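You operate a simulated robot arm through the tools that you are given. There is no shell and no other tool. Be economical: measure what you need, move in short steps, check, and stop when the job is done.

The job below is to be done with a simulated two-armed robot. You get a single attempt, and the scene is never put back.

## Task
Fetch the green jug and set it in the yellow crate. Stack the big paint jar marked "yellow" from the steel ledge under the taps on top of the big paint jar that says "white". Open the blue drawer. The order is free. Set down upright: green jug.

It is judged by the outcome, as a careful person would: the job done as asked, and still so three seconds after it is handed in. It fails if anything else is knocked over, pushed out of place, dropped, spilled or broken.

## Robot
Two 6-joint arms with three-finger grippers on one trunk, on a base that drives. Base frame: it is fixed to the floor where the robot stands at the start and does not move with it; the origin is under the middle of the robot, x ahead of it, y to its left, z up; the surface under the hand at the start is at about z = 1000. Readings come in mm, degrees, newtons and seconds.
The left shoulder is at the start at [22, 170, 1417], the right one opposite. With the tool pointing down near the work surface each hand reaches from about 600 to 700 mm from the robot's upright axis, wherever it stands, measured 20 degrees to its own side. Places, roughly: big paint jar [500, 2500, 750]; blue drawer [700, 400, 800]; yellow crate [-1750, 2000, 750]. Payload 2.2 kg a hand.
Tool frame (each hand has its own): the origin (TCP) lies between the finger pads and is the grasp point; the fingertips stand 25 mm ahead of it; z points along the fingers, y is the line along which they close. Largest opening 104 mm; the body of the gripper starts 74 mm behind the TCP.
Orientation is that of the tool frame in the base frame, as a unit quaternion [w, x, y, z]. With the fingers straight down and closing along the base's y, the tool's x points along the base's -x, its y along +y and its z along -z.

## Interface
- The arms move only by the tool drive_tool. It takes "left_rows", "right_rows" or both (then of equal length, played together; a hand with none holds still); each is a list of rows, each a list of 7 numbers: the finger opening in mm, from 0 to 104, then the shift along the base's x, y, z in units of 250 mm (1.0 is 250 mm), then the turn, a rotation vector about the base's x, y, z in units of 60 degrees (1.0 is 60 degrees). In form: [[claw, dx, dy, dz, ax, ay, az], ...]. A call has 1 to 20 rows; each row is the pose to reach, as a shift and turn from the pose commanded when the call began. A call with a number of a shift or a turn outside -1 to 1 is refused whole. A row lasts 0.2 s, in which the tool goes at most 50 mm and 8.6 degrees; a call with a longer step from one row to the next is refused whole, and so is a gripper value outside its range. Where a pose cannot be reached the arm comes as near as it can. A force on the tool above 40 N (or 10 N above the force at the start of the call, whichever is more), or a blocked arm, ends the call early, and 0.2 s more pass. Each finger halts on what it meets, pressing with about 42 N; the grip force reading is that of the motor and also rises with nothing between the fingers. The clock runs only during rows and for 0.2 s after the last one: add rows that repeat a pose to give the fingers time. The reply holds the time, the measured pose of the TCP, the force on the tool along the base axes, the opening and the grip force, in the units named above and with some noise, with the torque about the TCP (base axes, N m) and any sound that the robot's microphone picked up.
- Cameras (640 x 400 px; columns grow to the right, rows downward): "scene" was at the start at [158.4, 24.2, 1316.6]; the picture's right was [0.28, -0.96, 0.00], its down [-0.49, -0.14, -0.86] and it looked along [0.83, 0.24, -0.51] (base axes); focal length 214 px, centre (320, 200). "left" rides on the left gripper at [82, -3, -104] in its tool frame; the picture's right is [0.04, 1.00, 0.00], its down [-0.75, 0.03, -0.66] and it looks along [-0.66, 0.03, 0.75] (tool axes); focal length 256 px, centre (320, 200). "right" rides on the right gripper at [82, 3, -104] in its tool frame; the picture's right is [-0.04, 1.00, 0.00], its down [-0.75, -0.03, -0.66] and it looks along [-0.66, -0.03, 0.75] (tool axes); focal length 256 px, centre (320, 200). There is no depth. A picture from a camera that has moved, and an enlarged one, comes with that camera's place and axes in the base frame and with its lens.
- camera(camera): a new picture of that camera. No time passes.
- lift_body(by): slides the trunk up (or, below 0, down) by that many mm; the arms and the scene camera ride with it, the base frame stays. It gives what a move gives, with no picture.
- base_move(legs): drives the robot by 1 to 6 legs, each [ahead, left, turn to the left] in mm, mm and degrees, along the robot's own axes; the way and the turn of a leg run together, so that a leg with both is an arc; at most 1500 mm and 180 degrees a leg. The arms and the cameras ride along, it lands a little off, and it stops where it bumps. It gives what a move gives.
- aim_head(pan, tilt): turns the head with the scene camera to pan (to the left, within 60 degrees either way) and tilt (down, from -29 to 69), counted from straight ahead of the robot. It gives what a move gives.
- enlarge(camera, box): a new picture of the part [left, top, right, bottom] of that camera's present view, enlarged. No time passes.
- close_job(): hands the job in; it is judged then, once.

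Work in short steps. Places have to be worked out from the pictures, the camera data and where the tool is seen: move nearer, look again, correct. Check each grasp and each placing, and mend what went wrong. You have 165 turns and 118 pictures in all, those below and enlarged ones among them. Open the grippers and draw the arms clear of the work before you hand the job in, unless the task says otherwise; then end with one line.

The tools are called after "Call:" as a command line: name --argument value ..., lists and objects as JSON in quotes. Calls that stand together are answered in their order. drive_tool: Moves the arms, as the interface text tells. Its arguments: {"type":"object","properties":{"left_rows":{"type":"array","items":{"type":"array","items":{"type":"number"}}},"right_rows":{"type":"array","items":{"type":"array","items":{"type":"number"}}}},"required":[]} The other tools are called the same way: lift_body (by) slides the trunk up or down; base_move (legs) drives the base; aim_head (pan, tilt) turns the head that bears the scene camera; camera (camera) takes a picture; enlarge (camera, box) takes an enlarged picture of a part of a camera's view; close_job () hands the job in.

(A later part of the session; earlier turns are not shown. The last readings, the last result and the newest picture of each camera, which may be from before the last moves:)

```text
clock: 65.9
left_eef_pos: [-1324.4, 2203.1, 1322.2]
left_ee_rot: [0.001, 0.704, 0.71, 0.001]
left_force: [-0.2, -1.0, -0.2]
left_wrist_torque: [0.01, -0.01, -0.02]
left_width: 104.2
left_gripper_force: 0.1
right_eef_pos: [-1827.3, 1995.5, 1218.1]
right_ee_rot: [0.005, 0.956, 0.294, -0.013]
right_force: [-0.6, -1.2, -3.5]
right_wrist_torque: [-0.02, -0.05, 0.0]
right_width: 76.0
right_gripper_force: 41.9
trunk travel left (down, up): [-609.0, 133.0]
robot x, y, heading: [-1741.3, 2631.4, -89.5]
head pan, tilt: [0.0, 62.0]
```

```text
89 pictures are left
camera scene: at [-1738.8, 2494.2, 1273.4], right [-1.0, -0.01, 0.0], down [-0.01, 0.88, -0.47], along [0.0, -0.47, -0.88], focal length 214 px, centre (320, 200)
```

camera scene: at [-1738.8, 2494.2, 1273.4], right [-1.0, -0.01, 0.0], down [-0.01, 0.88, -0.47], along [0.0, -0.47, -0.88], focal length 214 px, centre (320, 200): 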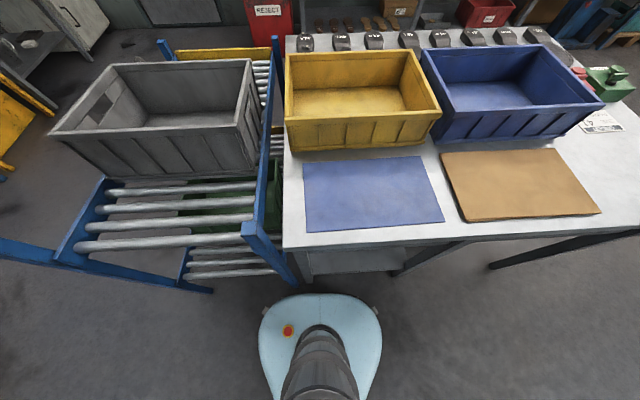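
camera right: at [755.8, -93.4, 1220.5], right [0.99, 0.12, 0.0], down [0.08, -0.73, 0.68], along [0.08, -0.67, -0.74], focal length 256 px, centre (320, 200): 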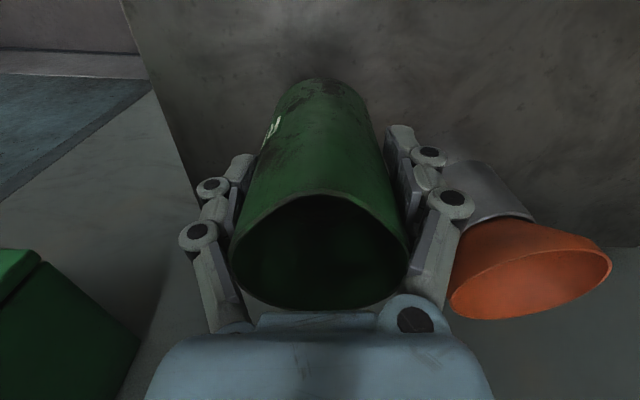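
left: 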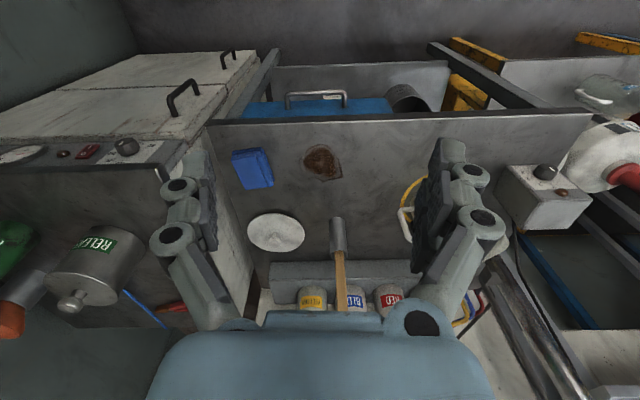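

Base front is ~65 mm from the table; hold there. I extend the arm 45 mm toward the crate's middle, then lower the trunk 280 mm.

Call:
drive_tool --right_rows '[[60, -0.02, -0.06, 0, 0, 0, 0], [60, -0.04, -0.12, 0, 0, 0, 0], [60, -0.06, -0.18, 0, 0, 0, 0]]'

Call:
lift_body --by -280

Call:
aim_head --pan -5 --tilt 35

Call:
camera --camera "scene"

Call:
camera --camera "right"

```text
clock: 66.7
left_eef_pos: [-1324.5, 2202.4, 1322.8]
left_ee_rot: [0.001, 0.705, 0.709, 0.001]
left_force: [0.9, 0.6, -0.6]
left_wrist_torque: [0.01, 0.0, 0.02]
left_width: 104.1
left_gripper_force: 0.1
right_eef_pos: [-1842.8, 1955.7, 1216.5]
right_ee_rot: [0.004, 0.956, 0.294, -0.012]
right_force: [0.3, 0.0, -4.0]
right_wrist_torque: [0.02, -0.03, 0.04]
right_width: 76.2
right_gripper_force: 41.6
right hand out of reach, approached as far as the arm can: row 3
trunk travel left (down, up): [-609.0, 133.0]
robot x, y, heading: [-1741.2, 2628.8, -89.6]
head pan, tilt: [0.0, 62.0]
```

```text
clock: 69.5
left_eef_pos: [-1325.2, 2202.5, 1042.1]
left_ee_rot: [0.001, 0.705, 0.71, 0.0]
left_force: [-0.6, 0.2, -0.3]
left_wrist_torque: [-0.04, 0.01, 0.01]
left_width: 104.0
left_gripper_force: 0.1
right_eef_pos: [-1841.6, 1957.5, 937.6]
right_ee_rot: [0.005, 0.956, 0.294, -0.012]
right_force: [-0.5, 0.4, -3.2]
right_wrist_torque: [0.01, -0.03, 0.0]
right_width: 75.8
right_gripper_force: 42.0
trunk travel left (down, up): [-329.0, 413.0]
robot x, y, heading: [-1738.9, 2630.6, -89.6]
head pan, tilt: [0.0, 62.0]
```

```text
clock: 70.5
left_eef_pos: [-1324.8, 2201.9, 1042.2]
left_ee_rot: [0.001, 0.705, 0.709, 0.001]
left_force: [-0.9, -1.0, 0.8]
left_wrist_torque: [0.02, -0.02, 0.01]
left_width: 104.0
left_gripper_force: 0.2
right_eef_pos: [-1840.5, 1959.1, 937.2]
right_ee_rot: [0.004, 0.956, 0.295, -0.013]
right_force: [-0.1, -1.0, -3.3]
right_wrist_torque: [0.01, -0.07, -0.02]
right_width: 75.8
right_gripper_force: 41.4
trunk travel left (down, up): [-329.0, 413.0]
robot x, y, heading: [-1738.8, 2629.4, -89.4]
head pan, tilt: [-5.0, 35.0]
```

```text
88 pictures are left
camera scene: at [-1746.3, 2462.9, 1024.0], right [-1.0, 0.08, 0.0], down [0.05, 0.57, -0.82], along [-0.06, -0.82, -0.57], focal length 214 px, centre (320, 200)
```

scene: 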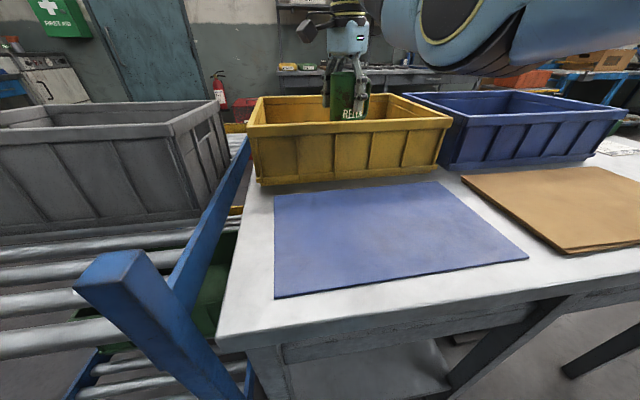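

```text
87 pictures are left
camera right: at [-1768.6, 2002.8, 1039.0], right [0.53, -0.85, 0.0], down [-0.63, -0.39, 0.68], along [-0.57, -0.36, -0.74], focal length 256 px, centre (320, 200)
```

right: 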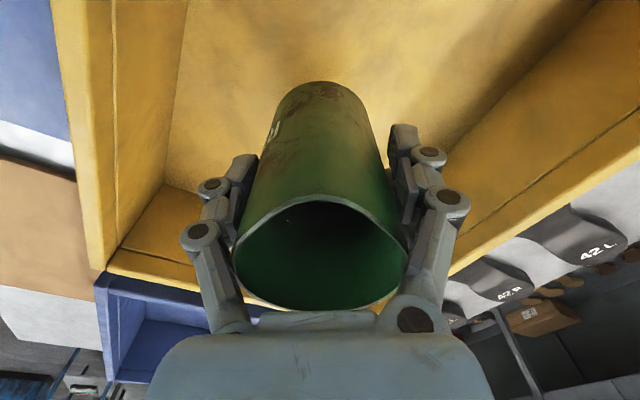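

The jug hangs over the crate's floor, well inside the walls. Descend slowly to contact.

Call:
drive_tool --right_rows '[[60, 0, 0, -0.08, 0, 0, 0], [60, 0, 0, -0.16, 0, 0, 0], [60, 0, 0, -0.2, 0, 0, 0], [60, 0, 0, -0.22, 0, 0, 0], [60, 0, 0, -0.24, 0, 0, 0], [60, 0, 0, -0.25, 0, 0, 0]]'

Call:
camera --camera "right"

```text
clock: 71.7
left_eef_pos: [-1325.6, 2204.4, 1042.3]
left_ee_rot: [0.001, 0.705, 0.71, 0.001]
left_force: [0.4, -1.4, 0.8]
left_wrist_torque: [-0.01, 0.01, -0.01]
left_width: 103.9
left_gripper_force: 0.1
right_eef_pos: [-1839.7, 1955.7, 888.5]
right_ee_rot: [0.013, 0.956, 0.294, -0.015]
right_force: [0.1, 5.7, 17.8]
right_wrist_torque: [1.15, 0.1, -0.06]
right_width: 76.5
right_gripper_force: 41.9
trunk travel left (down, up): [-329.0, 413.0]
robot x, y, heading: [-1743.6, 2631.0, -89.4]
head pan, tilt: [-5.0, 35.0]
stopped in row 6 (right hand): the force on the tool passed its limit at 44 N (the readings are from after the stop); the commanded pose is now the measured one
```

```text
86 pictures are left
camera right: at [-1767.8, 2002.7, 989.6], right [0.53, -0.85, 0.02], down [-0.63, -0.38, 0.68], along [-0.57, -0.37, -0.73], focal length 256 px, centre (320, 200)
```

right: 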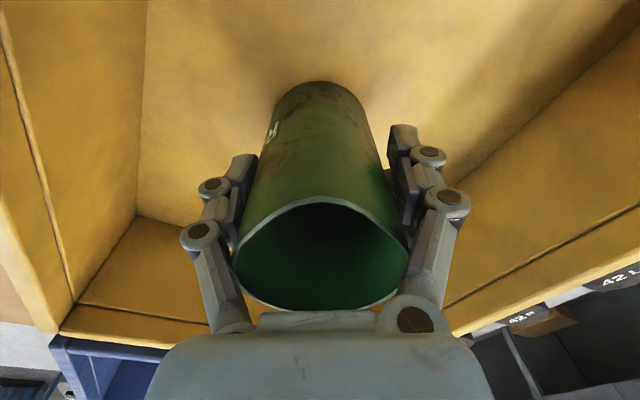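

Contact felt at z=888. Check by a zoomed scene view whether the jug stands on the crate floor.

Call:
enlarge --camera "scene" --box '[240, 0, 460, 200]'

```text
2.00 times, centred on (350, 100) of scene
camera zoom: at [-1746.2, 2464.5, 1024.4], right [-1.0, 0.08, 0.0], down [0.05, 0.57, -0.82], along [-0.07, -0.82, -0.57], focal length 429 px, centre (260, 400)
```

zoom: 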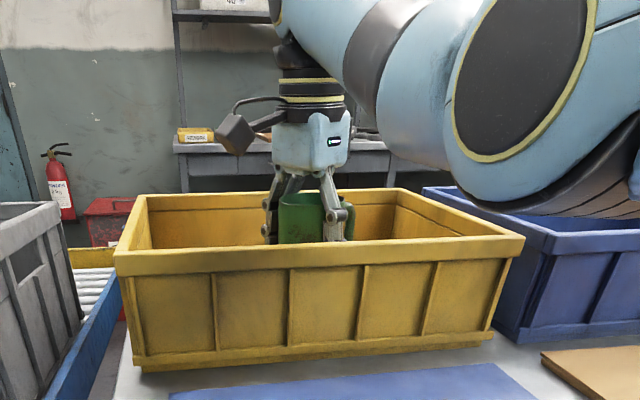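

The jug is down on the crate floor (bottom edge contact, ~1° tilt). Release the fingers gradually.

Call:
drive_tool --right_rows '[[80, 0, 0, 0.008, 0, 0, 0], [88, 0, 0, 0.008, 0, 0, 0], [96, 0, 0, 0.008, 0, 0, 0], [104, 0, 0, 0.008, 0, 0, 0], [104, 0, 0, 0.008, 0, 0, 0]]'

Call:
camera --camera "right"

```text
clock: 72.9
left_eef_pos: [-1325.5, 2203.5, 1042.7]
left_ee_rot: [0.001, 0.705, 0.709, 0.0]
left_force: [0.7, -0.3, -0.2]
left_wrist_torque: [-0.03, -0.05, -0.03]
left_width: 103.9
left_gripper_force: 0.0
right_eef_pos: [-1840.7, 1955.0, 886.3]
right_ee_rot: [0.011, 0.955, 0.295, -0.015]
right_force: [0.1, 0.3, 0.3]
right_wrist_torque: [0.05, 0.02, -0.04]
right_width: 103.9
right_gripper_force: 0.1
trunk travel left (down, up): [-329.0, 413.0]
robot x, y, heading: [-1740.3, 2633.5, -89.7]
head pan, tilt: [-5.0, 35.0]
```

```text
84 pictures are left
camera right: at [-1768.7, 2001.8, 987.9], right [0.53, -0.85, 0.01], down [-0.63, -0.38, 0.68], along [-0.57, -0.37, -0.73], focal length 256 px, centre (320, 200)
```

right: 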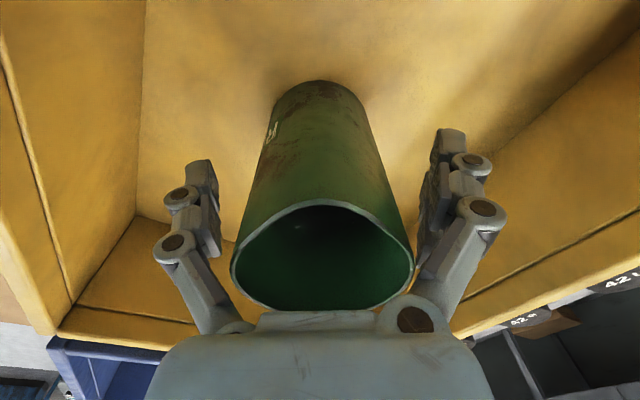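

Jug released and standing. Raise the trunk straight up and verify.

Call:
lift_body --by 280

Call:
camera --camera "right"

```text
clock: 75.7
left_eef_pos: [-1323.7, 2202.9, 1323.7]
left_ee_rot: [0.0, 0.705, 0.71, 0.0]
left_force: [0.1, -0.4, 0.7]
left_wrist_torque: [-0.01, -0.01, 0.04]
left_width: 104.0
left_gripper_force: 0.1
right_eef_pos: [-1840.9, 1954.0, 1166.4]
right_ee_rot: [0.011, 0.955, 0.295, -0.015]
right_force: [0.5, 1.1, 0.5]
right_wrist_torque: [-0.01, 0.03, 0.0]
right_width: 104.1
right_gripper_force: 0.0
trunk travel left (down, up): [-609.0, 133.0]
robot x, y, heading: [-1743.7, 2627.7, -89.4]
head pan, tilt: [-5.0, 35.0]
```

```text
83 pictures are left
camera right: at [-1768.3, 2001.4, 1267.7], right [0.53, -0.85, 0.01], down [-0.63, -0.38, 0.68], along [-0.57, -0.37, -0.73], focal length 256 px, centre (320, 200)
```

right: 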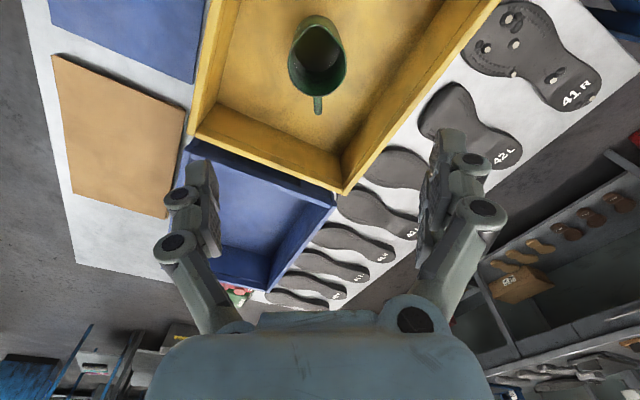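

The jug stands upright in the yellow crate. Now to the taps: back off, turn to face +x, and drive across.

Call:
base_move --legs '[[-200, 0, 0], [0, 0, 89.5], [950, -330, 0]]'

Call:
aim_head --pan 0 --tilt 22

Call:
camera --camera "scene"

```text
clock: 84.3
left_eef_pos: [-595.9, 3011.0, 1303.1]
left_ee_rot: [-0.034, 0.081, 0.996, -0.002]
left_force: [1.5, 0.8, -2.0]
left_wrist_torque: [-0.15, 0.16, 0.03]
left_width: 104.1
left_gripper_force: 0.0
right_eef_pos: [-409.0, 2478.8, 1112.1]
right_ee_rot: [-0.042, 0.54, 0.838, -0.066]
right_force: [4.7, 0.9, 6.8]
right_wrist_torque: [0.04, 0.12, -0.04]
right_width: 104.1
right_gripper_force: 0.8
trunk travel left (down, up): [-609.0, 133.0]
robot x, y, heading: [-1088.7, 2686.0, -10.5]
head pan, tilt: [-5.0, 35.0]
stopped in leg 3: the robot was blocked; the commanded pose is now the measured one
```

```text
clock: 85.1
left_eef_pos: [-615.3, 3008.9, 1322.9]
left_ee_rot: [0.012, 0.071, 0.997, -0.01]
left_force: [0.2, -0.4, 0.2]
left_wrist_torque: [0.0, 0.02, -0.03]
left_width: 103.8
left_gripper_force: 0.2
right_eef_pos: [-414.2, 2465.4, 1183.0]
right_ee_rot: [0.026, 0.545, 0.838, -0.001]
right_force: [0.3, 0.6, 1.3]
right_wrist_torque: [0.01, 0.08, 0.01]
right_width: 103.9
right_gripper_force: 0.1
trunk travel left (down, up): [-609.0, 133.0]
robot x, y, heading: [-1088.4, 2677.5, -9.7]
head pan, tilt: [0.0, 22.0]
```

```text
82 pictures are left
camera scene: at [-900.9, 2642.1, 1328.3], right [-0.16, -0.99, 0.0], down [-0.39, 0.06, -0.92], along [0.91, -0.15, -0.39], focal length 214 px, centre (320, 200)
```

scene: 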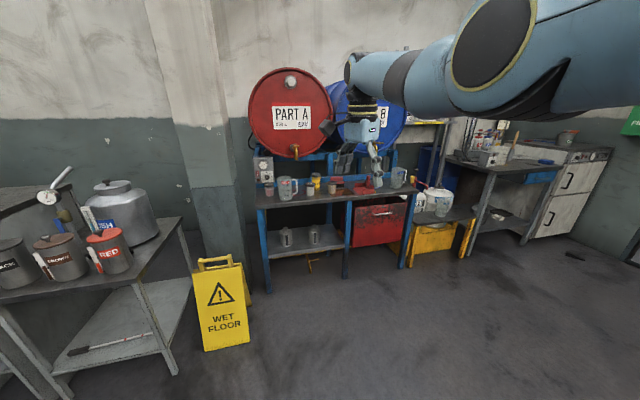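

The base was blocked — possibly brushing the roller cart's rear post. Look back at the cart to check.

Call:
aim_head --pan -60 --tilt 50

Call:
camera --camera "scene"

```text
clock: 86.4
left_eef_pos: [-631.5, 3015.4, 1326.2]
left_ee_rot: [0.018, 0.074, 0.997, -0.011]
left_force: [-0.7, -0.1, 0.5]
left_wrist_torque: [0.02, -0.06, 0.0]
left_width: 104.1
left_gripper_force: 0.1
right_eef_pos: [-438.7, 2470.3, 1188.9]
right_ee_rot: [0.031, 0.547, 0.836, 0.0]
right_force: [0.2, 0.6, -0.1]
right_wrist_torque: [0.01, -0.01, 0.01]
right_width: 104.0
right_gripper_force: 0.0
trunk travel left (down, up): [-609.0, 133.0]
robot x, y, heading: [-1087.6, 2682.3, -9.8]
head pan, tilt: [-60.0, 50.0]
```

```text
81 pictures are left
camera scene: at [-991.8, 2595.9, 1288.4], right [-0.94, -0.34, 0.0], down [-0.26, 0.72, -0.64], along [0.22, -0.6, -0.77], focal length 214 px, centre (320, 200)
```

scene: 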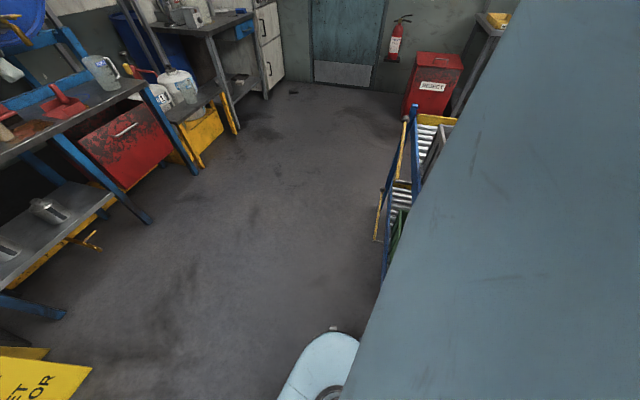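

The cart is hidden by my own body. The robot seems to lean slightly; move left, away from the cart, and then look.

Call:
base_move --legs '[[0, 200, 0]]'

Call:
base_move --legs '[[0, 0, -50]]'

Call:
aim_head --pan -40 --tilt 40

Call:
camera --camera "scene"

```text
clock: 88.0
left_eef_pos: [-593.7, 3207.2, 1326.1]
left_ee_rot: [0.017, 0.077, 0.997, -0.012]
left_force: [0.2, -0.1, 0.1]
left_wrist_torque: [-0.04, -0.02, 0.01]
left_width: 104.3
left_gripper_force: 0.1
right_eef_pos: [-404.5, 2661.2, 1189.2]
right_ee_rot: [0.03, 0.549, 0.835, 0.0]
right_force: [-0.3, -0.4, 0.1]
right_wrist_torque: [-0.03, 0.04, 0.01]
right_width: 104.0
right_gripper_force: 0.0
trunk travel left (down, up): [-609.0, 133.0]
robot x, y, heading: [-1053.5, 2875.2, -10.4]
head pan, tilt: [-60.0, 50.0]
```

```text
clock: 90.6
left_eef_pos: [-505.0, 2732.0, 1325.0]
left_ee_rot: [0.01, 0.495, 0.869, -0.017]
left_force: [-0.3, -0.1, 0.5]
left_wrist_torque: [0.04, 0.0, -0.03]
left_width: 104.1
left_gripper_force: 0.1
right_eef_pos: [-803.5, 2238.9, 1189.1]
right_ee_rot: [0.028, 0.853, 0.522, -0.014]
right_force: [0.3, -0.1, 0.2]
right_wrist_torque: [0.01, 0.0, -0.04]
right_width: 104.1
right_gripper_force: 0.1
trunk travel left (down, up): [-609.0, 133.0]
robot x, y, heading: [-1053.2, 2874.0, -60.5]
head pan, tilt: [-60.0, 50.0]
```

```text
clock: 91.5
left_eef_pos: [-504.6, 2731.7, 1325.2]
left_ee_rot: [0.01, 0.495, 0.869, -0.018]
left_force: [-0.3, -0.1, -0.1]
left_wrist_torque: [-0.02, 0.03, -0.01]
left_width: 104.2
left_gripper_force: 0.0
right_eef_pos: [-803.8, 2238.9, 1188.5]
right_ee_rot: [0.028, 0.852, 0.522, -0.013]
right_force: [0.2, 0.2, 0.1]
right_wrist_torque: [0.01, 0.01, -0.01]
right_width: 104.0
right_gripper_force: 0.2
trunk travel left (down, up): [-609.0, 133.0]
robot x, y, heading: [-1053.0, 2874.2, -60.5]
head pan, tilt: [-40.0, 40.0]
```

```text
80 pictures are left
camera scene: at [-1033.0, 2727.9, 1302.3], right [-0.98, 0.18, 0.0], down [0.12, 0.63, -0.77], along [-0.14, -0.75, -0.64], focal length 214 px, centre (320, 200)
```

scene: 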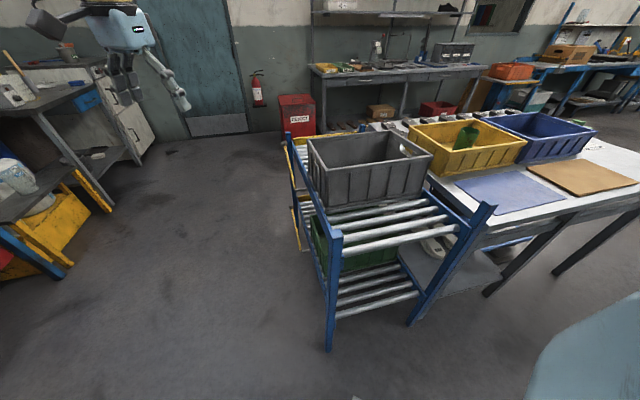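

The cart and jug are where they were. Turn back toward the taps, drive nearer and look with zoom.

Call:
base_move --legs '[[0, 0, 60.5], [400, -380, 0]]'

Call:
aim_head --pan 0 --tilt 25

Call:
camera --camera "scene"

Call:
enlarge --camera "scene" --box '[220, 120, 440, 280]'

```text
clock: 97.3
left_eef_pos: [-255.4, 2881.8, 1326.1]
left_ee_rot: [0.018, -0.001, 1.0, -0.01]
left_force: [-0.3, 0.1, -0.1]
left_wrist_torque: [0.03, 0.01, -0.01]
left_width: 103.9
left_gripper_force: 0.1
right_eef_pos: [15.4, 2371.3, 1187.6]
right_ee_rot: [0.03, 0.483, 0.875, 0.001]
right_force: [-0.1, 1.0, -1.1]
right_wrist_torque: [0.01, 0.02, 0.01]
right_width: 104.1
right_gripper_force: 0.0
trunk travel left (down, up): [-609.0, 133.0]
robot x, y, heading: [-660.2, 2481.1, -1.0]
head pan, tilt: [-40.0, 40.0]
```

```text
clock: 98.4
left_eef_pos: [-254.7, 2881.7, 1325.4]
left_ee_rot: [0.018, 0.0, 1.0, -0.011]
left_force: [0.0, 0.7, 0.0]
left_wrist_torque: [0.03, -0.01, -0.03]
left_width: 104.1
left_gripper_force: 0.0
right_eef_pos: [15.6, 2371.6, 1189.4]
right_ee_rot: [0.03, 0.483, 0.875, 0.002]
right_force: [0.2, -0.4, 0.4]
right_wrist_torque: [-0.02, 0.01, -0.01]
right_width: 104.2
right_gripper_force: 0.1
trunk travel left (down, up): [-609.0, 133.0]
robot x, y, heading: [-658.2, 2477.8, -1.1]
head pan, tilt: [0.0, 25.0]
```

```text
79 pictures are left
camera scene: at [-494.4, 2477.4, 1325.6], right [-0.02, -1.0, 0.0], down [-0.42, 0.01, -0.91], along [0.91, -0.02, -0.42], focal length 214 px, centre (320, 200)
```

scene: 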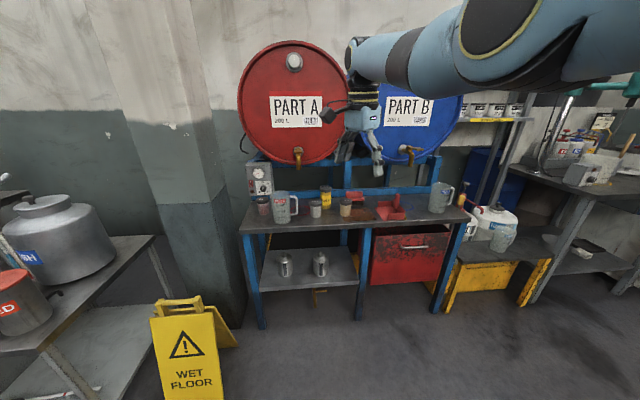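

```text
2.50 times, centred on (330, 200) of scene
camera zoom: at [-494.4, 2477.4, 1325.6], right [-0.02, -1.0, 0.0], down [-0.42, 0.01, -0.91], along [0.91, -0.02, -0.42], focal length 536 px, centre (295, 200)
```

zoom: 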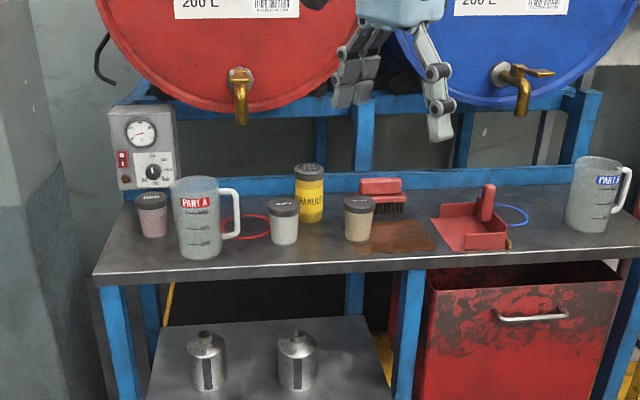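

Several small jars on the tabletop under the taps. Zoom to read their lids.

Call:
enlarge --camera "scene" --box '[250, 175, 330, 225]'

Call:
enlarge --camera "scene" --box '[310, 175, 390, 225]'

```text
8.00 times, centred on (290, 200) of scene
camera zoom: at [-494.4, 2477.4, 1325.6], right [-0.02, -1.0, 0.0], down [-0.42, 0.01, -0.91], along [0.91, -0.02, -0.42], focal length 1716 px, centre (560, 200)
```

zoom: 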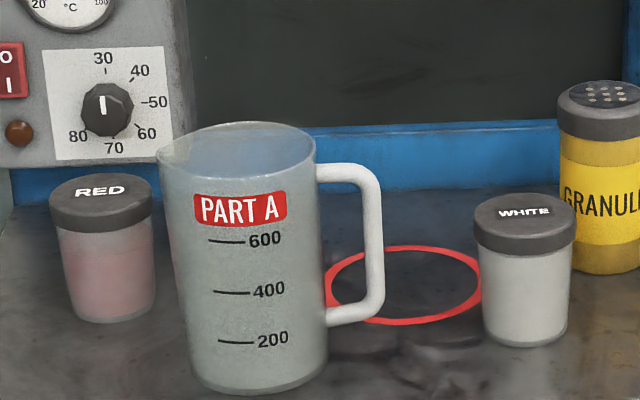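

```text
8.00 times, centred on (350, 200) of scene
camera zoom: at [-494.4, 2477.4, 1325.6], right [-0.02, -1.0, 0.0], down [-0.42, 0.01, -0.91], along [0.91, -0.02, -0.42], focal length 1716 px, centre (80, 200)
```

zoom: 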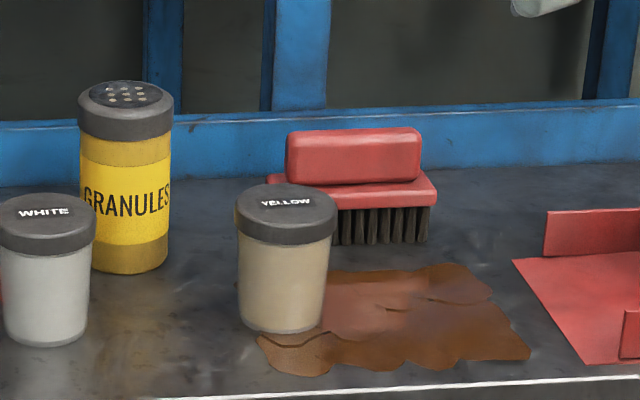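

WHITE jar ≈[533,2477], YELLOW jar ≈[554,2312] on the ledge z≈750; about 70 mm wide, 85–90 tall. I straighten the right hand (tilt) and turn it so it closes along y again.

Call:
drive_tool --right_rows '[[104, -0.06, 0, 0, 0.012, 0.025, 0], [104, -0.12, 0, 0, 0.025, 0.051, 0], [104, -0.12, 0, 0, 0.025, 0.051, 0]]'

Call:
drive_tool --right_rows '[[104, 0, 0, 0, 0, 0, 0.137], [104, 0, 0, 0, 0, 0, 0.274], [104, 0, 0, 0, 0, 0, 0.411], [104, 0, 0, 0, 0, 0, 0.548], [104, 0, 0, 0, 0, 0, 0.685], [104, 0, 0, 0, 0, 0, 0.822], [104, 0, 0, 0, 0, 0, 0.96]]'

```text
clock: 99.2
left_eef_pos: [-256.3, 2881.1, 1325.1]
left_ee_rot: [0.017, 0.0, 1.0, -0.011]
left_force: [0.1, 0.1, 0.2]
left_wrist_torque: [0.01, -0.01, -0.01]
left_width: 103.9
left_gripper_force: 0.1
right_eef_pos: [-14.2, 2372.7, 1187.6]
right_ee_rot: [0.001, 0.484, 0.875, 0.001]
right_force: [-0.2, 0.0, -0.2]
right_wrist_torque: [0.0, -0.01, -0.04]
right_width: 104.1
right_gripper_force: 0.1
trunk travel left (down, up): [-609.0, 133.0]
robot x, y, heading: [-657.6, 2485.3, -1.1]
head pan, tilt: [0.0, 25.0]
```

```text
clock: 100.8
left_eef_pos: [-255.8, 2882.7, 1325.1]
left_ee_rot: [0.018, -0.001, 1.0, -0.01]
left_force: [-0.4, -0.3, -0.5]
left_wrist_torque: [0.0, 0.02, -0.02]
left_width: 104.1
left_gripper_force: 0.0
right_eef_pos: [-13.5, 2372.7, 1188.4]
right_ee_rot: [0.0, 0.0, 1.0, 0.0]
right_force: [-0.1, -0.3, -0.4]
right_wrist_torque: [0.0, 0.06, 0.0]
right_width: 104.3
right_gripper_force: 0.0
trunk travel left (down, up): [-609.0, 133.0]
robot x, y, heading: [-656.9, 2483.4, -1.0]
head pan, tilt: [0.0, 25.0]
```

Hand is straight. Drive ahead 470 and 50 right, then lower the trunk 250 and view with the hand camera.

Call:
base_move --legs '[[470, -52, 0]]'

Call:
lift_body --by -230

Call:
camera --camera "right"

Call:
camera --camera "scene"

```text
clock: 103.6
left_eef_pos: [212.1, 2822.6, 1324.9]
left_ee_rot: [0.017, -0.003, 1.0, -0.01]
left_force: [0.2, 0.0, 0.4]
left_wrist_torque: [-0.01, 0.03, -0.04]
left_width: 104.1
left_gripper_force: 0.1
right_eef_pos: [454.3, 2315.0, 1188.9]
right_ee_rot: [0.0, -0.001, 1.0, 0.001]
right_force: [-0.1, 0.3, -0.2]
right_wrist_torque: [0.01, 0.05, -0.03]
right_width: 104.0
right_gripper_force: 0.1
trunk travel left (down, up): [-609.0, 133.0]
robot x, y, heading: [-185.6, 2421.0, -1.1]
head pan, tilt: [0.0, 25.0]
```

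```text
clock: 106.0
left_eef_pos: [211.3, 2821.8, 1094.4]
left_ee_rot: [0.017, -0.002, 1.0, -0.01]
left_force: [-0.6, -0.3, -0.6]
left_wrist_torque: [-0.02, -0.01, 0.03]
left_width: 103.8
left_gripper_force: 0.1
right_eef_pos: [453.9, 2314.9, 959.3]
right_ee_rot: [0.001, 0.0, 1.0, 0.001]
right_force: [-0.4, 0.7, 0.5]
right_wrist_torque: [0.0, -0.01, -0.03]
right_width: 104.0
right_gripper_force: 0.0
trunk travel left (down, up): [-379.0, 363.0]
robot x, y, heading: [-192.5, 2422.3, -1.2]
head pan, tilt: [0.0, 25.0]
```

```text
75 pictures are left
camera right: at [373.5, 2317.4, 1062.7], right [0.04, 1.0, 0.0], down [0.75, -0.03, 0.66], along [0.66, -0.02, -0.75], focal length 256 px, centre (320, 200)
```

right: 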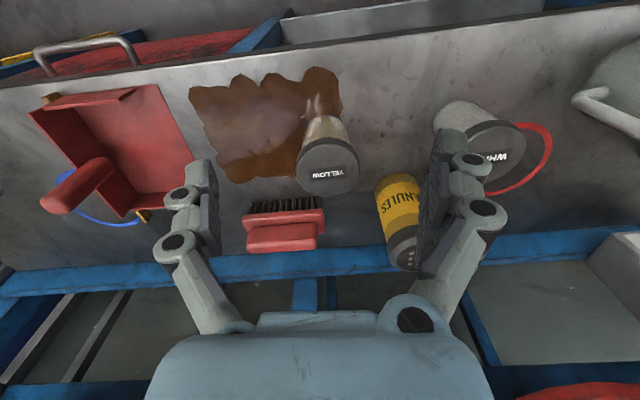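

```text
74 pictures are left
camera scene: at [-20.9, 2417.9, 1091.8], right [-0.02, -1.0, 0.0], down [-0.42, 0.01, -0.91], along [0.91, -0.02, -0.42], focal length 214 px, centre (320, 200)
```

scene: 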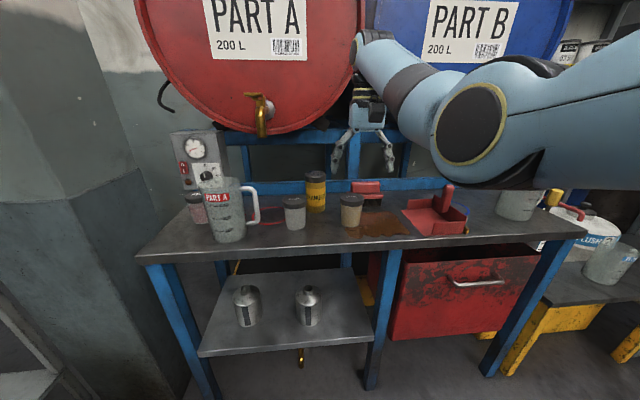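

Triangulated: yellow jar lid ≈[519,2320,845], ledge z≈765; white lid ≈[507,2478]; red tap spout ≈[606,2570,1000], barrels beyond x≈650. Move ahead 65 over the yellow jar and check.

Call:
base_move --legs '[[65, 7, 0]]'

Call:
camera --camera "right"

Call:
enlarge --camera "scene" --box '[260, 0, 480, 240]'

```text
clock: 107.0
left_eef_pos: [277.0, 2827.9, 1095.0]
left_ee_rot: [0.017, -0.002, 1.0, -0.011]
left_force: [0.7, 0.7, -0.4]
left_wrist_torque: [0.0, 0.08, -0.01]
left_width: 104.0
left_gripper_force: 0.1
right_eef_pos: [520.0, 2320.1, 957.7]
right_ee_rot: [-0.001, 0.0, 1.0, 0.001]
right_force: [0.0, 0.0, -0.3]
right_wrist_torque: [-0.02, 0.03, 0.04]
right_width: 104.2
right_gripper_force: 0.2
trunk travel left (down, up): [-379.0, 363.0]
robot x, y, heading: [-124.7, 2427.9, -0.9]
head pan, tilt: [0.0, 25.0]
```

```text
73 pictures are left
camera right: at [440.0, 2323.3, 1061.4], right [0.04, 1.0, 0.0], down [0.75, -0.03, 0.66], along [0.66, -0.02, -0.76], focal length 256 px, centre (320, 200)
```

right: 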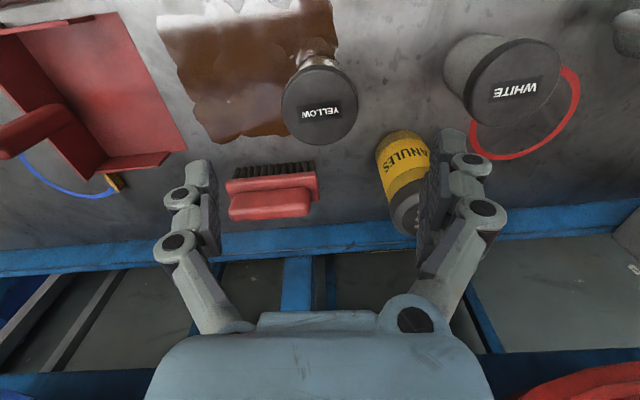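

```text
1.67 times, centred on (370, 120) of scene
camera zoom: at [45.7, 2424.0, 1091.3], right [-0.02, -1.0, 0.0], down [-0.42, 0.01, -0.91], along [0.91, -0.02, -0.42], focal length 358 px, centre (237, 333)
```

zoom: 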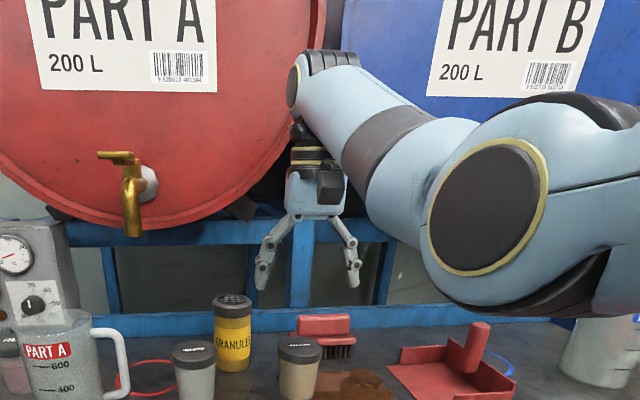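

The hand is centred over the yellow jar. Lower the trunk 100 mm, watching the elbow's clearance to the ledge.

Call:
lift_body --by -100

Call:
camera --camera "right"

Call:
camera --camera "scene"

```text
clock: 108.3
left_eef_pos: [276.6, 2828.3, 996.4]
left_ee_rot: [0.018, -0.003, 1.0, -0.01]
left_force: [-0.6, -0.4, -0.2]
left_wrist_torque: [0.03, -0.03, 0.0]
left_width: 104.0
left_gripper_force: 0.0
right_eef_pos: [521.1, 2320.0, 828.9]
right_ee_rot: [-0.024, -0.001, 1.0, 0.002]
right_force: [0.1, 0.5, 0.7]
right_wrist_torque: [0.01, 0.0, -0.03]
right_width: 103.9
right_gripper_force: 0.1
trunk travel left (down, up): [-279.0, 463.0]
robot x, y, heading: [-122.4, 2429.7, -1.2]
head pan, tilt: [0.0, 25.0]
```

```text
71 pictures are left
camera right: at [444.9, 2323.2, 936.4], right [0.04, 1.0, 0.0], down [0.78, -0.03, 0.62], along [0.62, -0.02, -0.78], focal length 256 px, centre (320, 200)
```

right: 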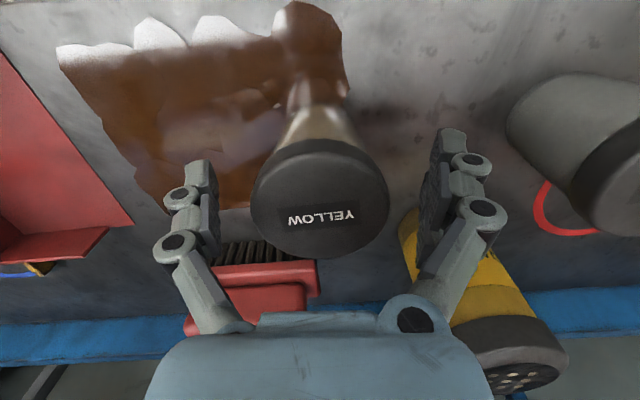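

```text
70 pictures are left
camera scene: at [49.2, 2423.6, 988.3], right [-0.02, -1.0, 0.0], down [-0.42, 0.01, -0.91], along [0.91, -0.02, -0.42], focal length 214 px, centre (320, 200)
```

scene: 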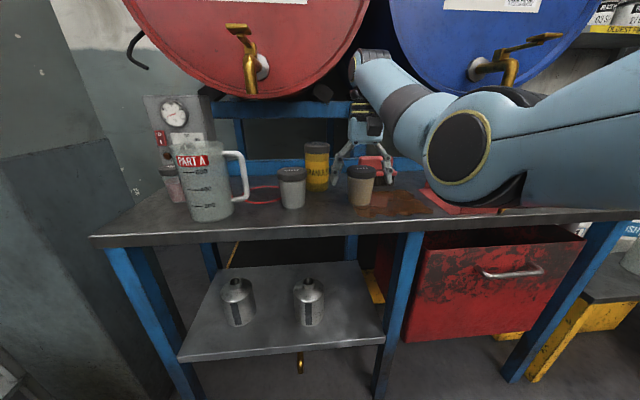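

The hand sank and tilted more than the trunk moved: the elbow probably touches the ledge. Raise the trunk 50 to relieve it and look closely.

Call:
lift_body --by 50

Call:
enlarge --camera "scene" --box '[320, 100, 560, 260]'

```text
clock: 109.3
left_eef_pos: [277.5, 2827.7, 1046.4]
left_ee_rot: [0.018, -0.003, 1.0, -0.012]
left_force: [0.5, -0.4, -0.7]
left_wrist_torque: [-0.02, 0.02, 0.0]
left_width: 103.9
left_gripper_force: 0.0
right_eef_pos: [521.3, 2320.8, 878.0]
right_ee_rot: [-0.024, 0.0, 1.0, 0.002]
right_force: [-0.1, 1.6, 0.5]
right_wrist_torque: [-0.01, 0.01, 0.0]
right_width: 103.8
right_gripper_force: 0.1
trunk travel left (down, up): [-329.0, 413.0]
robot x, y, heading: [-123.0, 2426.5, -0.9]
head pan, tilt: [0.0, 25.0]
```

```text
2.50 times, centred on (440, 180) of scene
camera zoom: at [46.9, 2423.9, 1039.7], right [-0.02, -1.0, 0.0], down [-0.42, 0.01, -0.91], along [0.91, -0.02, -0.42], focal length 536 px, centre (20, 250)
```

zoom: 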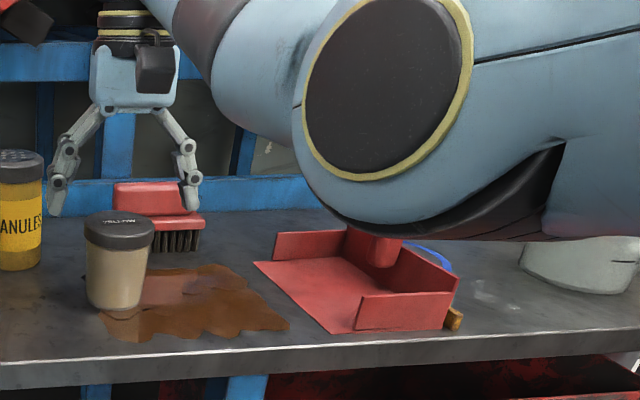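

The elbow likely pressed on the dustpan's upright handle (tip ≈z 870); nothing looks moved. I'll keep the trunk (and elbow) higher and reach down with the arm instead: raise trunk 110, straighten the tilt.

Call:
lift_body --by 110

Call:
drive_tool --right_rows '[[104, 0, 0, 0, 0, -0.023, 0], [104, 0, 0, 0, 0, -0.046, 0], [104, 0, 0, -0.1, 0, -0.046, 0], [104, 0, 0, -0.2, 0, -0.046, 0], [104, 0, 0, -0.3, 0, -0.046, 0], [104, 0, 0, -0.4, 0, -0.046, 0], [104, 0, 0, -0.4, 0, -0.046, 0]]'

Call:
camera --camera "scene"

Call:
camera --camera "right"

```text
clock: 110.7
left_eef_pos: [277.4, 2828.9, 1155.8]
left_ee_rot: [0.018, -0.003, 1.0, -0.012]
left_force: [0.3, -0.8, 0.3]
left_wrist_torque: [0.02, 0.03, 0.0]
left_width: 104.1
left_gripper_force: 0.1
right_eef_pos: [521.2, 2319.0, 986.8]
right_ee_rot: [-0.024, 0.0, 1.0, 0.002]
right_force: [0.3, 0.1, -0.6]
right_wrist_torque: [0.02, -0.03, -0.02]
right_width: 103.7
right_gripper_force: 0.0
trunk travel left (down, up): [-439.0, 303.0]
robot x, y, heading: [-125.0, 2428.2, -0.9]
head pan, tilt: [0.0, 25.0]
```

```text
clock: 112.3
left_eef_pos: [276.6, 2828.7, 1154.8]
left_ee_rot: [0.017, -0.003, 1.0, -0.01]
left_force: [-0.4, 0.4, -0.7]
left_wrist_torque: [-0.01, 0.0, 0.01]
left_width: 104.0
left_gripper_force: 0.0
right_eef_pos: [521.2, 2318.8, 889.2]
right_ee_rot: [0.001, 0.0, 1.0, 0.001]
right_force: [-0.3, -0.3, 0.5]
right_wrist_torque: [-0.02, 0.02, 0.01]
right_width: 104.0
right_gripper_force: 0.1
trunk travel left (down, up): [-439.0, 303.0]
robot x, y, heading: [-123.8, 2431.0, -1.1]
head pan, tilt: [0.0, 25.0]
```

```text
68 pictures are left
camera scene: at [41.8, 2423.9, 1153.3], right [-0.02, -1.0, 0.0], down [-0.42, 0.01, -0.91], along [0.91, -0.02, -0.42], focal length 214 px, centre (320, 200)
```

scene: 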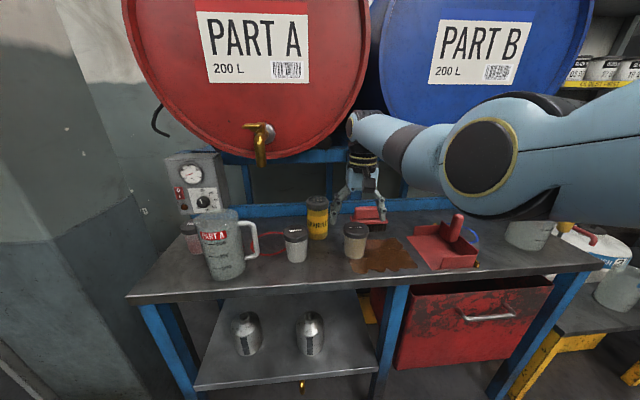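

```text
67 pictures are left
camera right: at [440.2, 2322.3, 992.4], right [0.04, 1.0, 0.0], down [0.75, -0.03, 0.66], along [0.66, -0.02, -0.75], focal length 256 px, centre (320, 200)
```

right: 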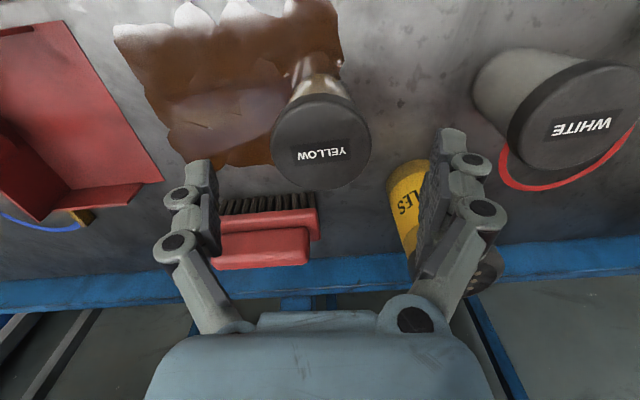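

Elbow is now high and clear; jar centred between the fingers. Descend 64 mm to the lid level.

Call:
drive_tool --right_rows '[[104, 0, 0.004, -0.1, 0, 0, 0], [104, 0, 0.004, -0.2, 0, 0, 0], [104, 0, 0.004, -0.26, 0, 0, 0], [104, 0, 0.004, -0.26, 0, 0, 0]]'

Call:
camera --camera "right"

Call:
enlarge --camera "scene" --box '[260, 120, 420, 280]'

```text
clock: 113.3
left_eef_pos: [276.0, 2827.6, 1156.5]
left_ee_rot: [0.017, -0.002, 1.0, -0.011]
left_force: [0.0, -0.5, -0.1]
left_wrist_torque: [-0.02, 0.02, 0.0]
left_width: 103.9
left_gripper_force: 0.0
right_eef_pos: [515.9, 2319.5, 824.2]
right_ee_rot: [0.0, -0.001, 1.0, 0.002]
right_force: [0.9, 0.5, -0.8]
right_wrist_torque: [0.06, 0.02, -0.01]
right_width: 103.9
right_gripper_force: 0.0
right hand out of reach, approached as far as the arm can: row 3, 4
trunk travel left (down, up): [-439.0, 303.0]
robot x, y, heading: [-124.8, 2428.5, -1.1]
head pan, tilt: [0.0, 25.0]
```

```text
66 pictures are left
camera right: at [434.8, 2321.9, 928.7], right [0.04, 1.0, 0.0], down [0.75, -0.03, 0.66], along [0.66, -0.02, -0.75], focal length 256 px, centre (320, 200)
```

right: 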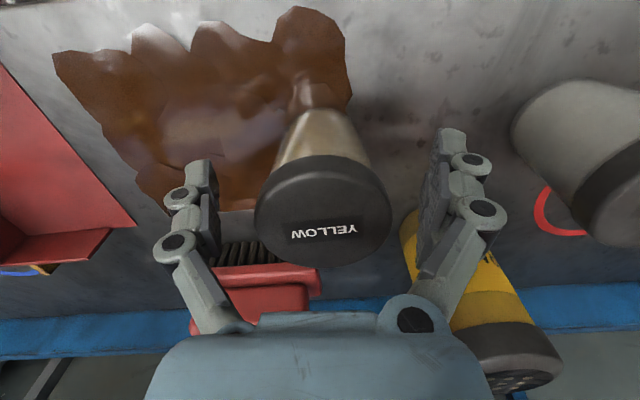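

```text
2.50 times, centred on (340, 200) of scene
camera zoom: at [41.9, 2423.9, 1153.3], right [-0.02, -1.0, 0.0], down [-0.42, 0.01, -0.91], along [0.91, -0.02, -0.42], focal length 536 px, centre (270, 200)
```

zoom: 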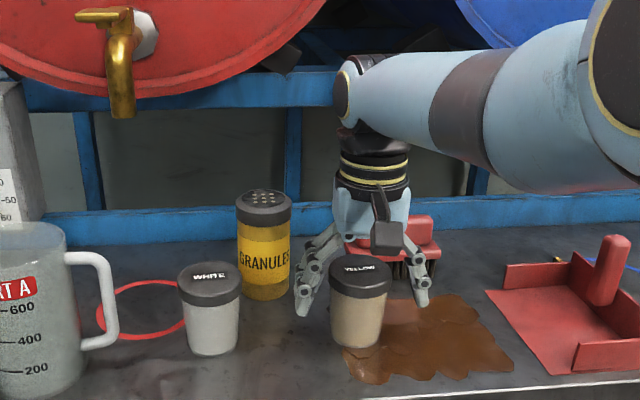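

Centred. Lid top ≈848, so I raise 7 mm to hold the lid and close.

Call:
drive_tool --right_rows '[[104, 0, 0.004, 0.028, 0, 0, 0], [90, 0, 0.004, 0.028, 0, 0, 0], [75, 0, 0.004, 0.028, 0, 0, 0], [60, 0, 0.004, 0.028, 0, 0, 0], [50, 0, 0.004, 0.028, 0, 0, 0], [50, 0, 0.004, 0.028, 0, 0, 0]]'

Call:
camera --camera "right"

```text
clock: 114.7
left_eef_pos: [276.2, 2829.2, 1155.0]
left_ee_rot: [0.018, -0.002, 1.0, -0.01]
left_force: [-0.5, -0.1, 0.0]
left_wrist_torque: [0.03, -0.02, 0.0]
left_width: 103.7
left_gripper_force: 0.1
right_eef_pos: [513.7, 2319.6, 831.4]
right_ee_rot: [0.0, 0.0, 1.0, 0.002]
right_force: [-0.5, -1.0, 0.3]
right_wrist_torque: [0.02, 0.02, 0.02]
right_width: 68.7
right_gripper_force: 41.4
trunk travel left (down, up): [-439.0, 303.0]
robot x, y, heading: [-120.7, 2426.5, -1.0]
head pan, tilt: [0.0, 25.0]
```

```text
64 pictures are left
camera right: at [434.1, 2322.8, 935.4], right [0.04, 1.0, 0.0], down [0.75, -0.03, 0.66], along [0.66, -0.02, -0.75], focal length 256 px, centre (320, 200)
```

right: 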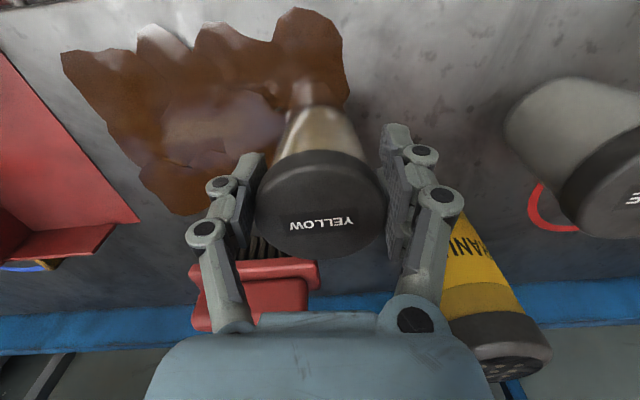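

Gripped at 68.7 mm. Lift 120 mm straight up and check.

Call:
drive_tool --right_rows '[[50, 0, 0, 0.06, 0, 0, 0], [50, 0, 0, 0.16, 0, 0, 0], [50, 0, 0, 0.26, 0, 0, 0], [50, 0, 0, 0.36, 0, 0, 0], [50, 0, 0, 0.48, 0, 0, 0], [50, 0, 0, 0.48, 0, 0, 0]]'

Call:
camera --camera "right"

Call:
camera --camera "scene"

```text
clock: 116.1
left_eef_pos: [277.2, 2828.4, 1156.6]
left_ee_rot: [0.018, -0.002, 1.0, -0.011]
left_force: [0.2, 0.8, 0.6]
left_wrist_torque: [-0.01, -0.01, 0.02]
left_width: 104.0
left_gripper_force: 0.1
right_eef_pos: [515.3, 2318.8, 953.1]
right_ee_rot: [0.001, 0.0, 1.0, 0.002]
right_force: [0.6, 0.1, -2.5]
right_wrist_torque: [0.02, 0.04, -0.04]
right_width: 68.7
right_gripper_force: 42.5
trunk travel left (down, up): [-439.0, 303.0]
robot x, y, heading: [-125.2, 2424.5, -1.1]
head pan, tilt: [0.0, 25.0]
```

```text
63 pictures are left
camera right: at [434.5, 2322.4, 1057.1], right [0.04, 1.0, 0.0], down [0.75, -0.03, 0.66], along [0.66, -0.02, -0.75], focal length 256 px, centre (320, 200)
```

right: 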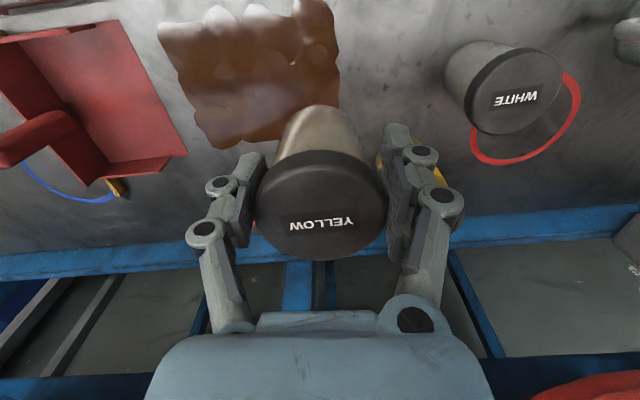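

```text
62 pictures are left
camera scene: at [42.3, 2423.7, 1153.2], right [-0.02, -1.0, 0.0], down [-0.42, 0.01, -0.91], along [0.91, -0.02, -0.42], focal length 214 px, centre (320, 200)
```

scene: 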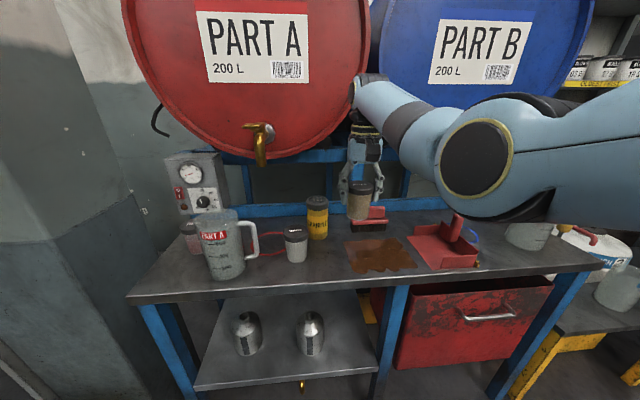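

The yellow jar came up whole. White lid centre ≈[510,2474,848]. Strafe left 155 (back 8) to bring the jar over it.

Call:
base_move --legs '[[-7, 154, 0]]'

Call:
camera --camera "right"

Call:
enlarge --camera "scene" --box '[240, 80, 440, 280]'

```text
clock: 117.5
left_eef_pos: [272.3, 2984.1, 1153.7]
left_ee_rot: [0.017, -0.001, 1.0, -0.011]
left_force: [-0.4, 0.2, 0.3]
left_wrist_torque: [-0.01, -0.04, 0.01]
left_width: 103.9
left_gripper_force: 0.2
right_eef_pos: [509.8, 2473.6, 953.8]
right_ee_rot: [0.0, 0.001, 1.0, 0.002]
right_force: [-0.2, 0.8, -1.2]
right_wrist_torque: [-0.05, 0.02, 0.01]
right_width: 68.6
right_gripper_force: 42.2
trunk travel left (down, up): [-439.0, 303.0]
robot x, y, heading: [-131.5, 2584.2, -1.3]
head pan, tilt: [0.0, 25.0]
```

```text
61 pictures are left
camera right: at [430.2, 2477.7, 1057.3], right [0.04, 1.0, 0.0], down [0.75, -0.03, 0.66], along [0.66, -0.03, -0.75], focal length 256 px, centre (320, 200)
```

right: 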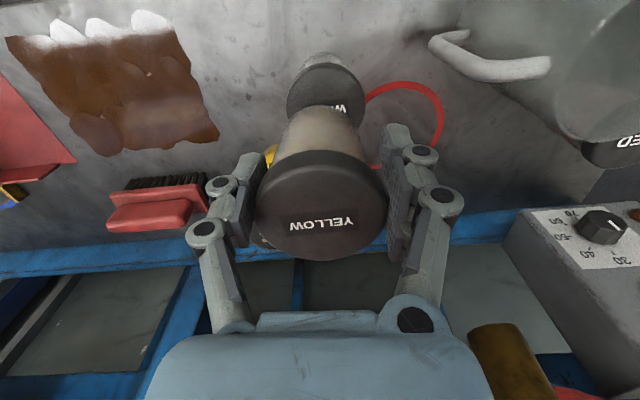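

```text
2.00 times, centred on (340, 180) of scene
camera zoom: at [38.1, 2579.8, 1153.3], right [-0.02, -1.0, 0.0], down [-0.42, 0.01, -0.91], along [0.91, -0.02, -0.42], focal length 429 px, centre (280, 240)
```

zoom: 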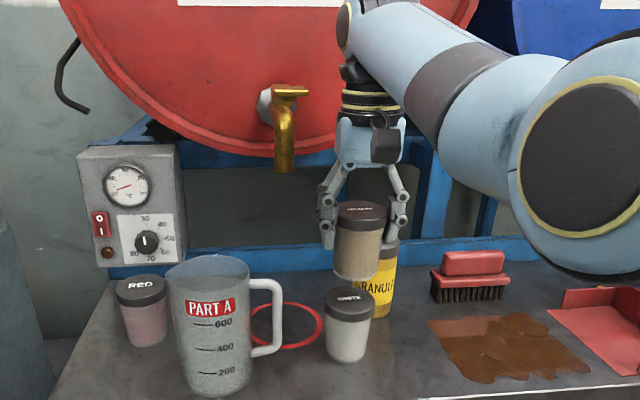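

White lid is about [512,2478]; nudge +4 mm in y and descend, slow at the end.

Call:
drive_tool --right_rows '[[50, 0.004, 0.016, -0.04, 0, 0, 0], [50, 0.004, 0.016, -0.1, 0, 0, 0], [50, 0.004, 0.016, -0.12, 0, 0, 0], [50, 0.004, 0.016, -0.12, 0, 0, 0]]'

Call:
enlarge --camera "scene" --box '[300, 150, 400, 270]'

```text
clock: 118.5
left_eef_pos: [273.3, 2982.9, 1156.0]
left_ee_rot: [0.018, -0.001, 1.0, -0.01]
left_force: [0.6, 0.2, -0.5]
left_wrist_torque: [0.01, 0.0, -0.02]
left_width: 103.9
left_gripper_force: 0.0
right_eef_pos: [512.6, 2477.1, 923.6]
right_ee_rot: [0.0, 0.001, 1.0, 0.003]
right_force: [1.1, 0.2, -2.3]
right_wrist_torque: [-0.01, 0.05, -0.02]
right_width: 68.6
right_gripper_force: 42.3
trunk travel left (down, up): [-439.0, 303.0]
robot x, y, heading: [-129.4, 2585.1, -1.0]
head pan, tilt: [0.0, 25.0]
```

```text
3.33 times, centred on (350, 210) of scene
camera zoom: at [38.1, 2578.6, 1153.3], right [-0.02, -1.0, 0.0], down [-0.42, 0.01, -0.91], along [0.91, -0.02, -0.42], focal length 715 px, centre (220, 167)
```

zoom: 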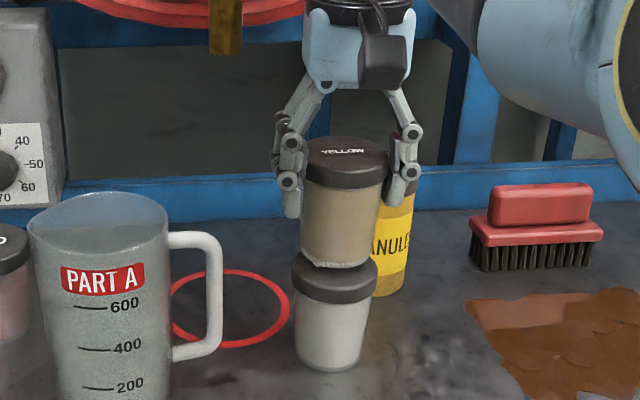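

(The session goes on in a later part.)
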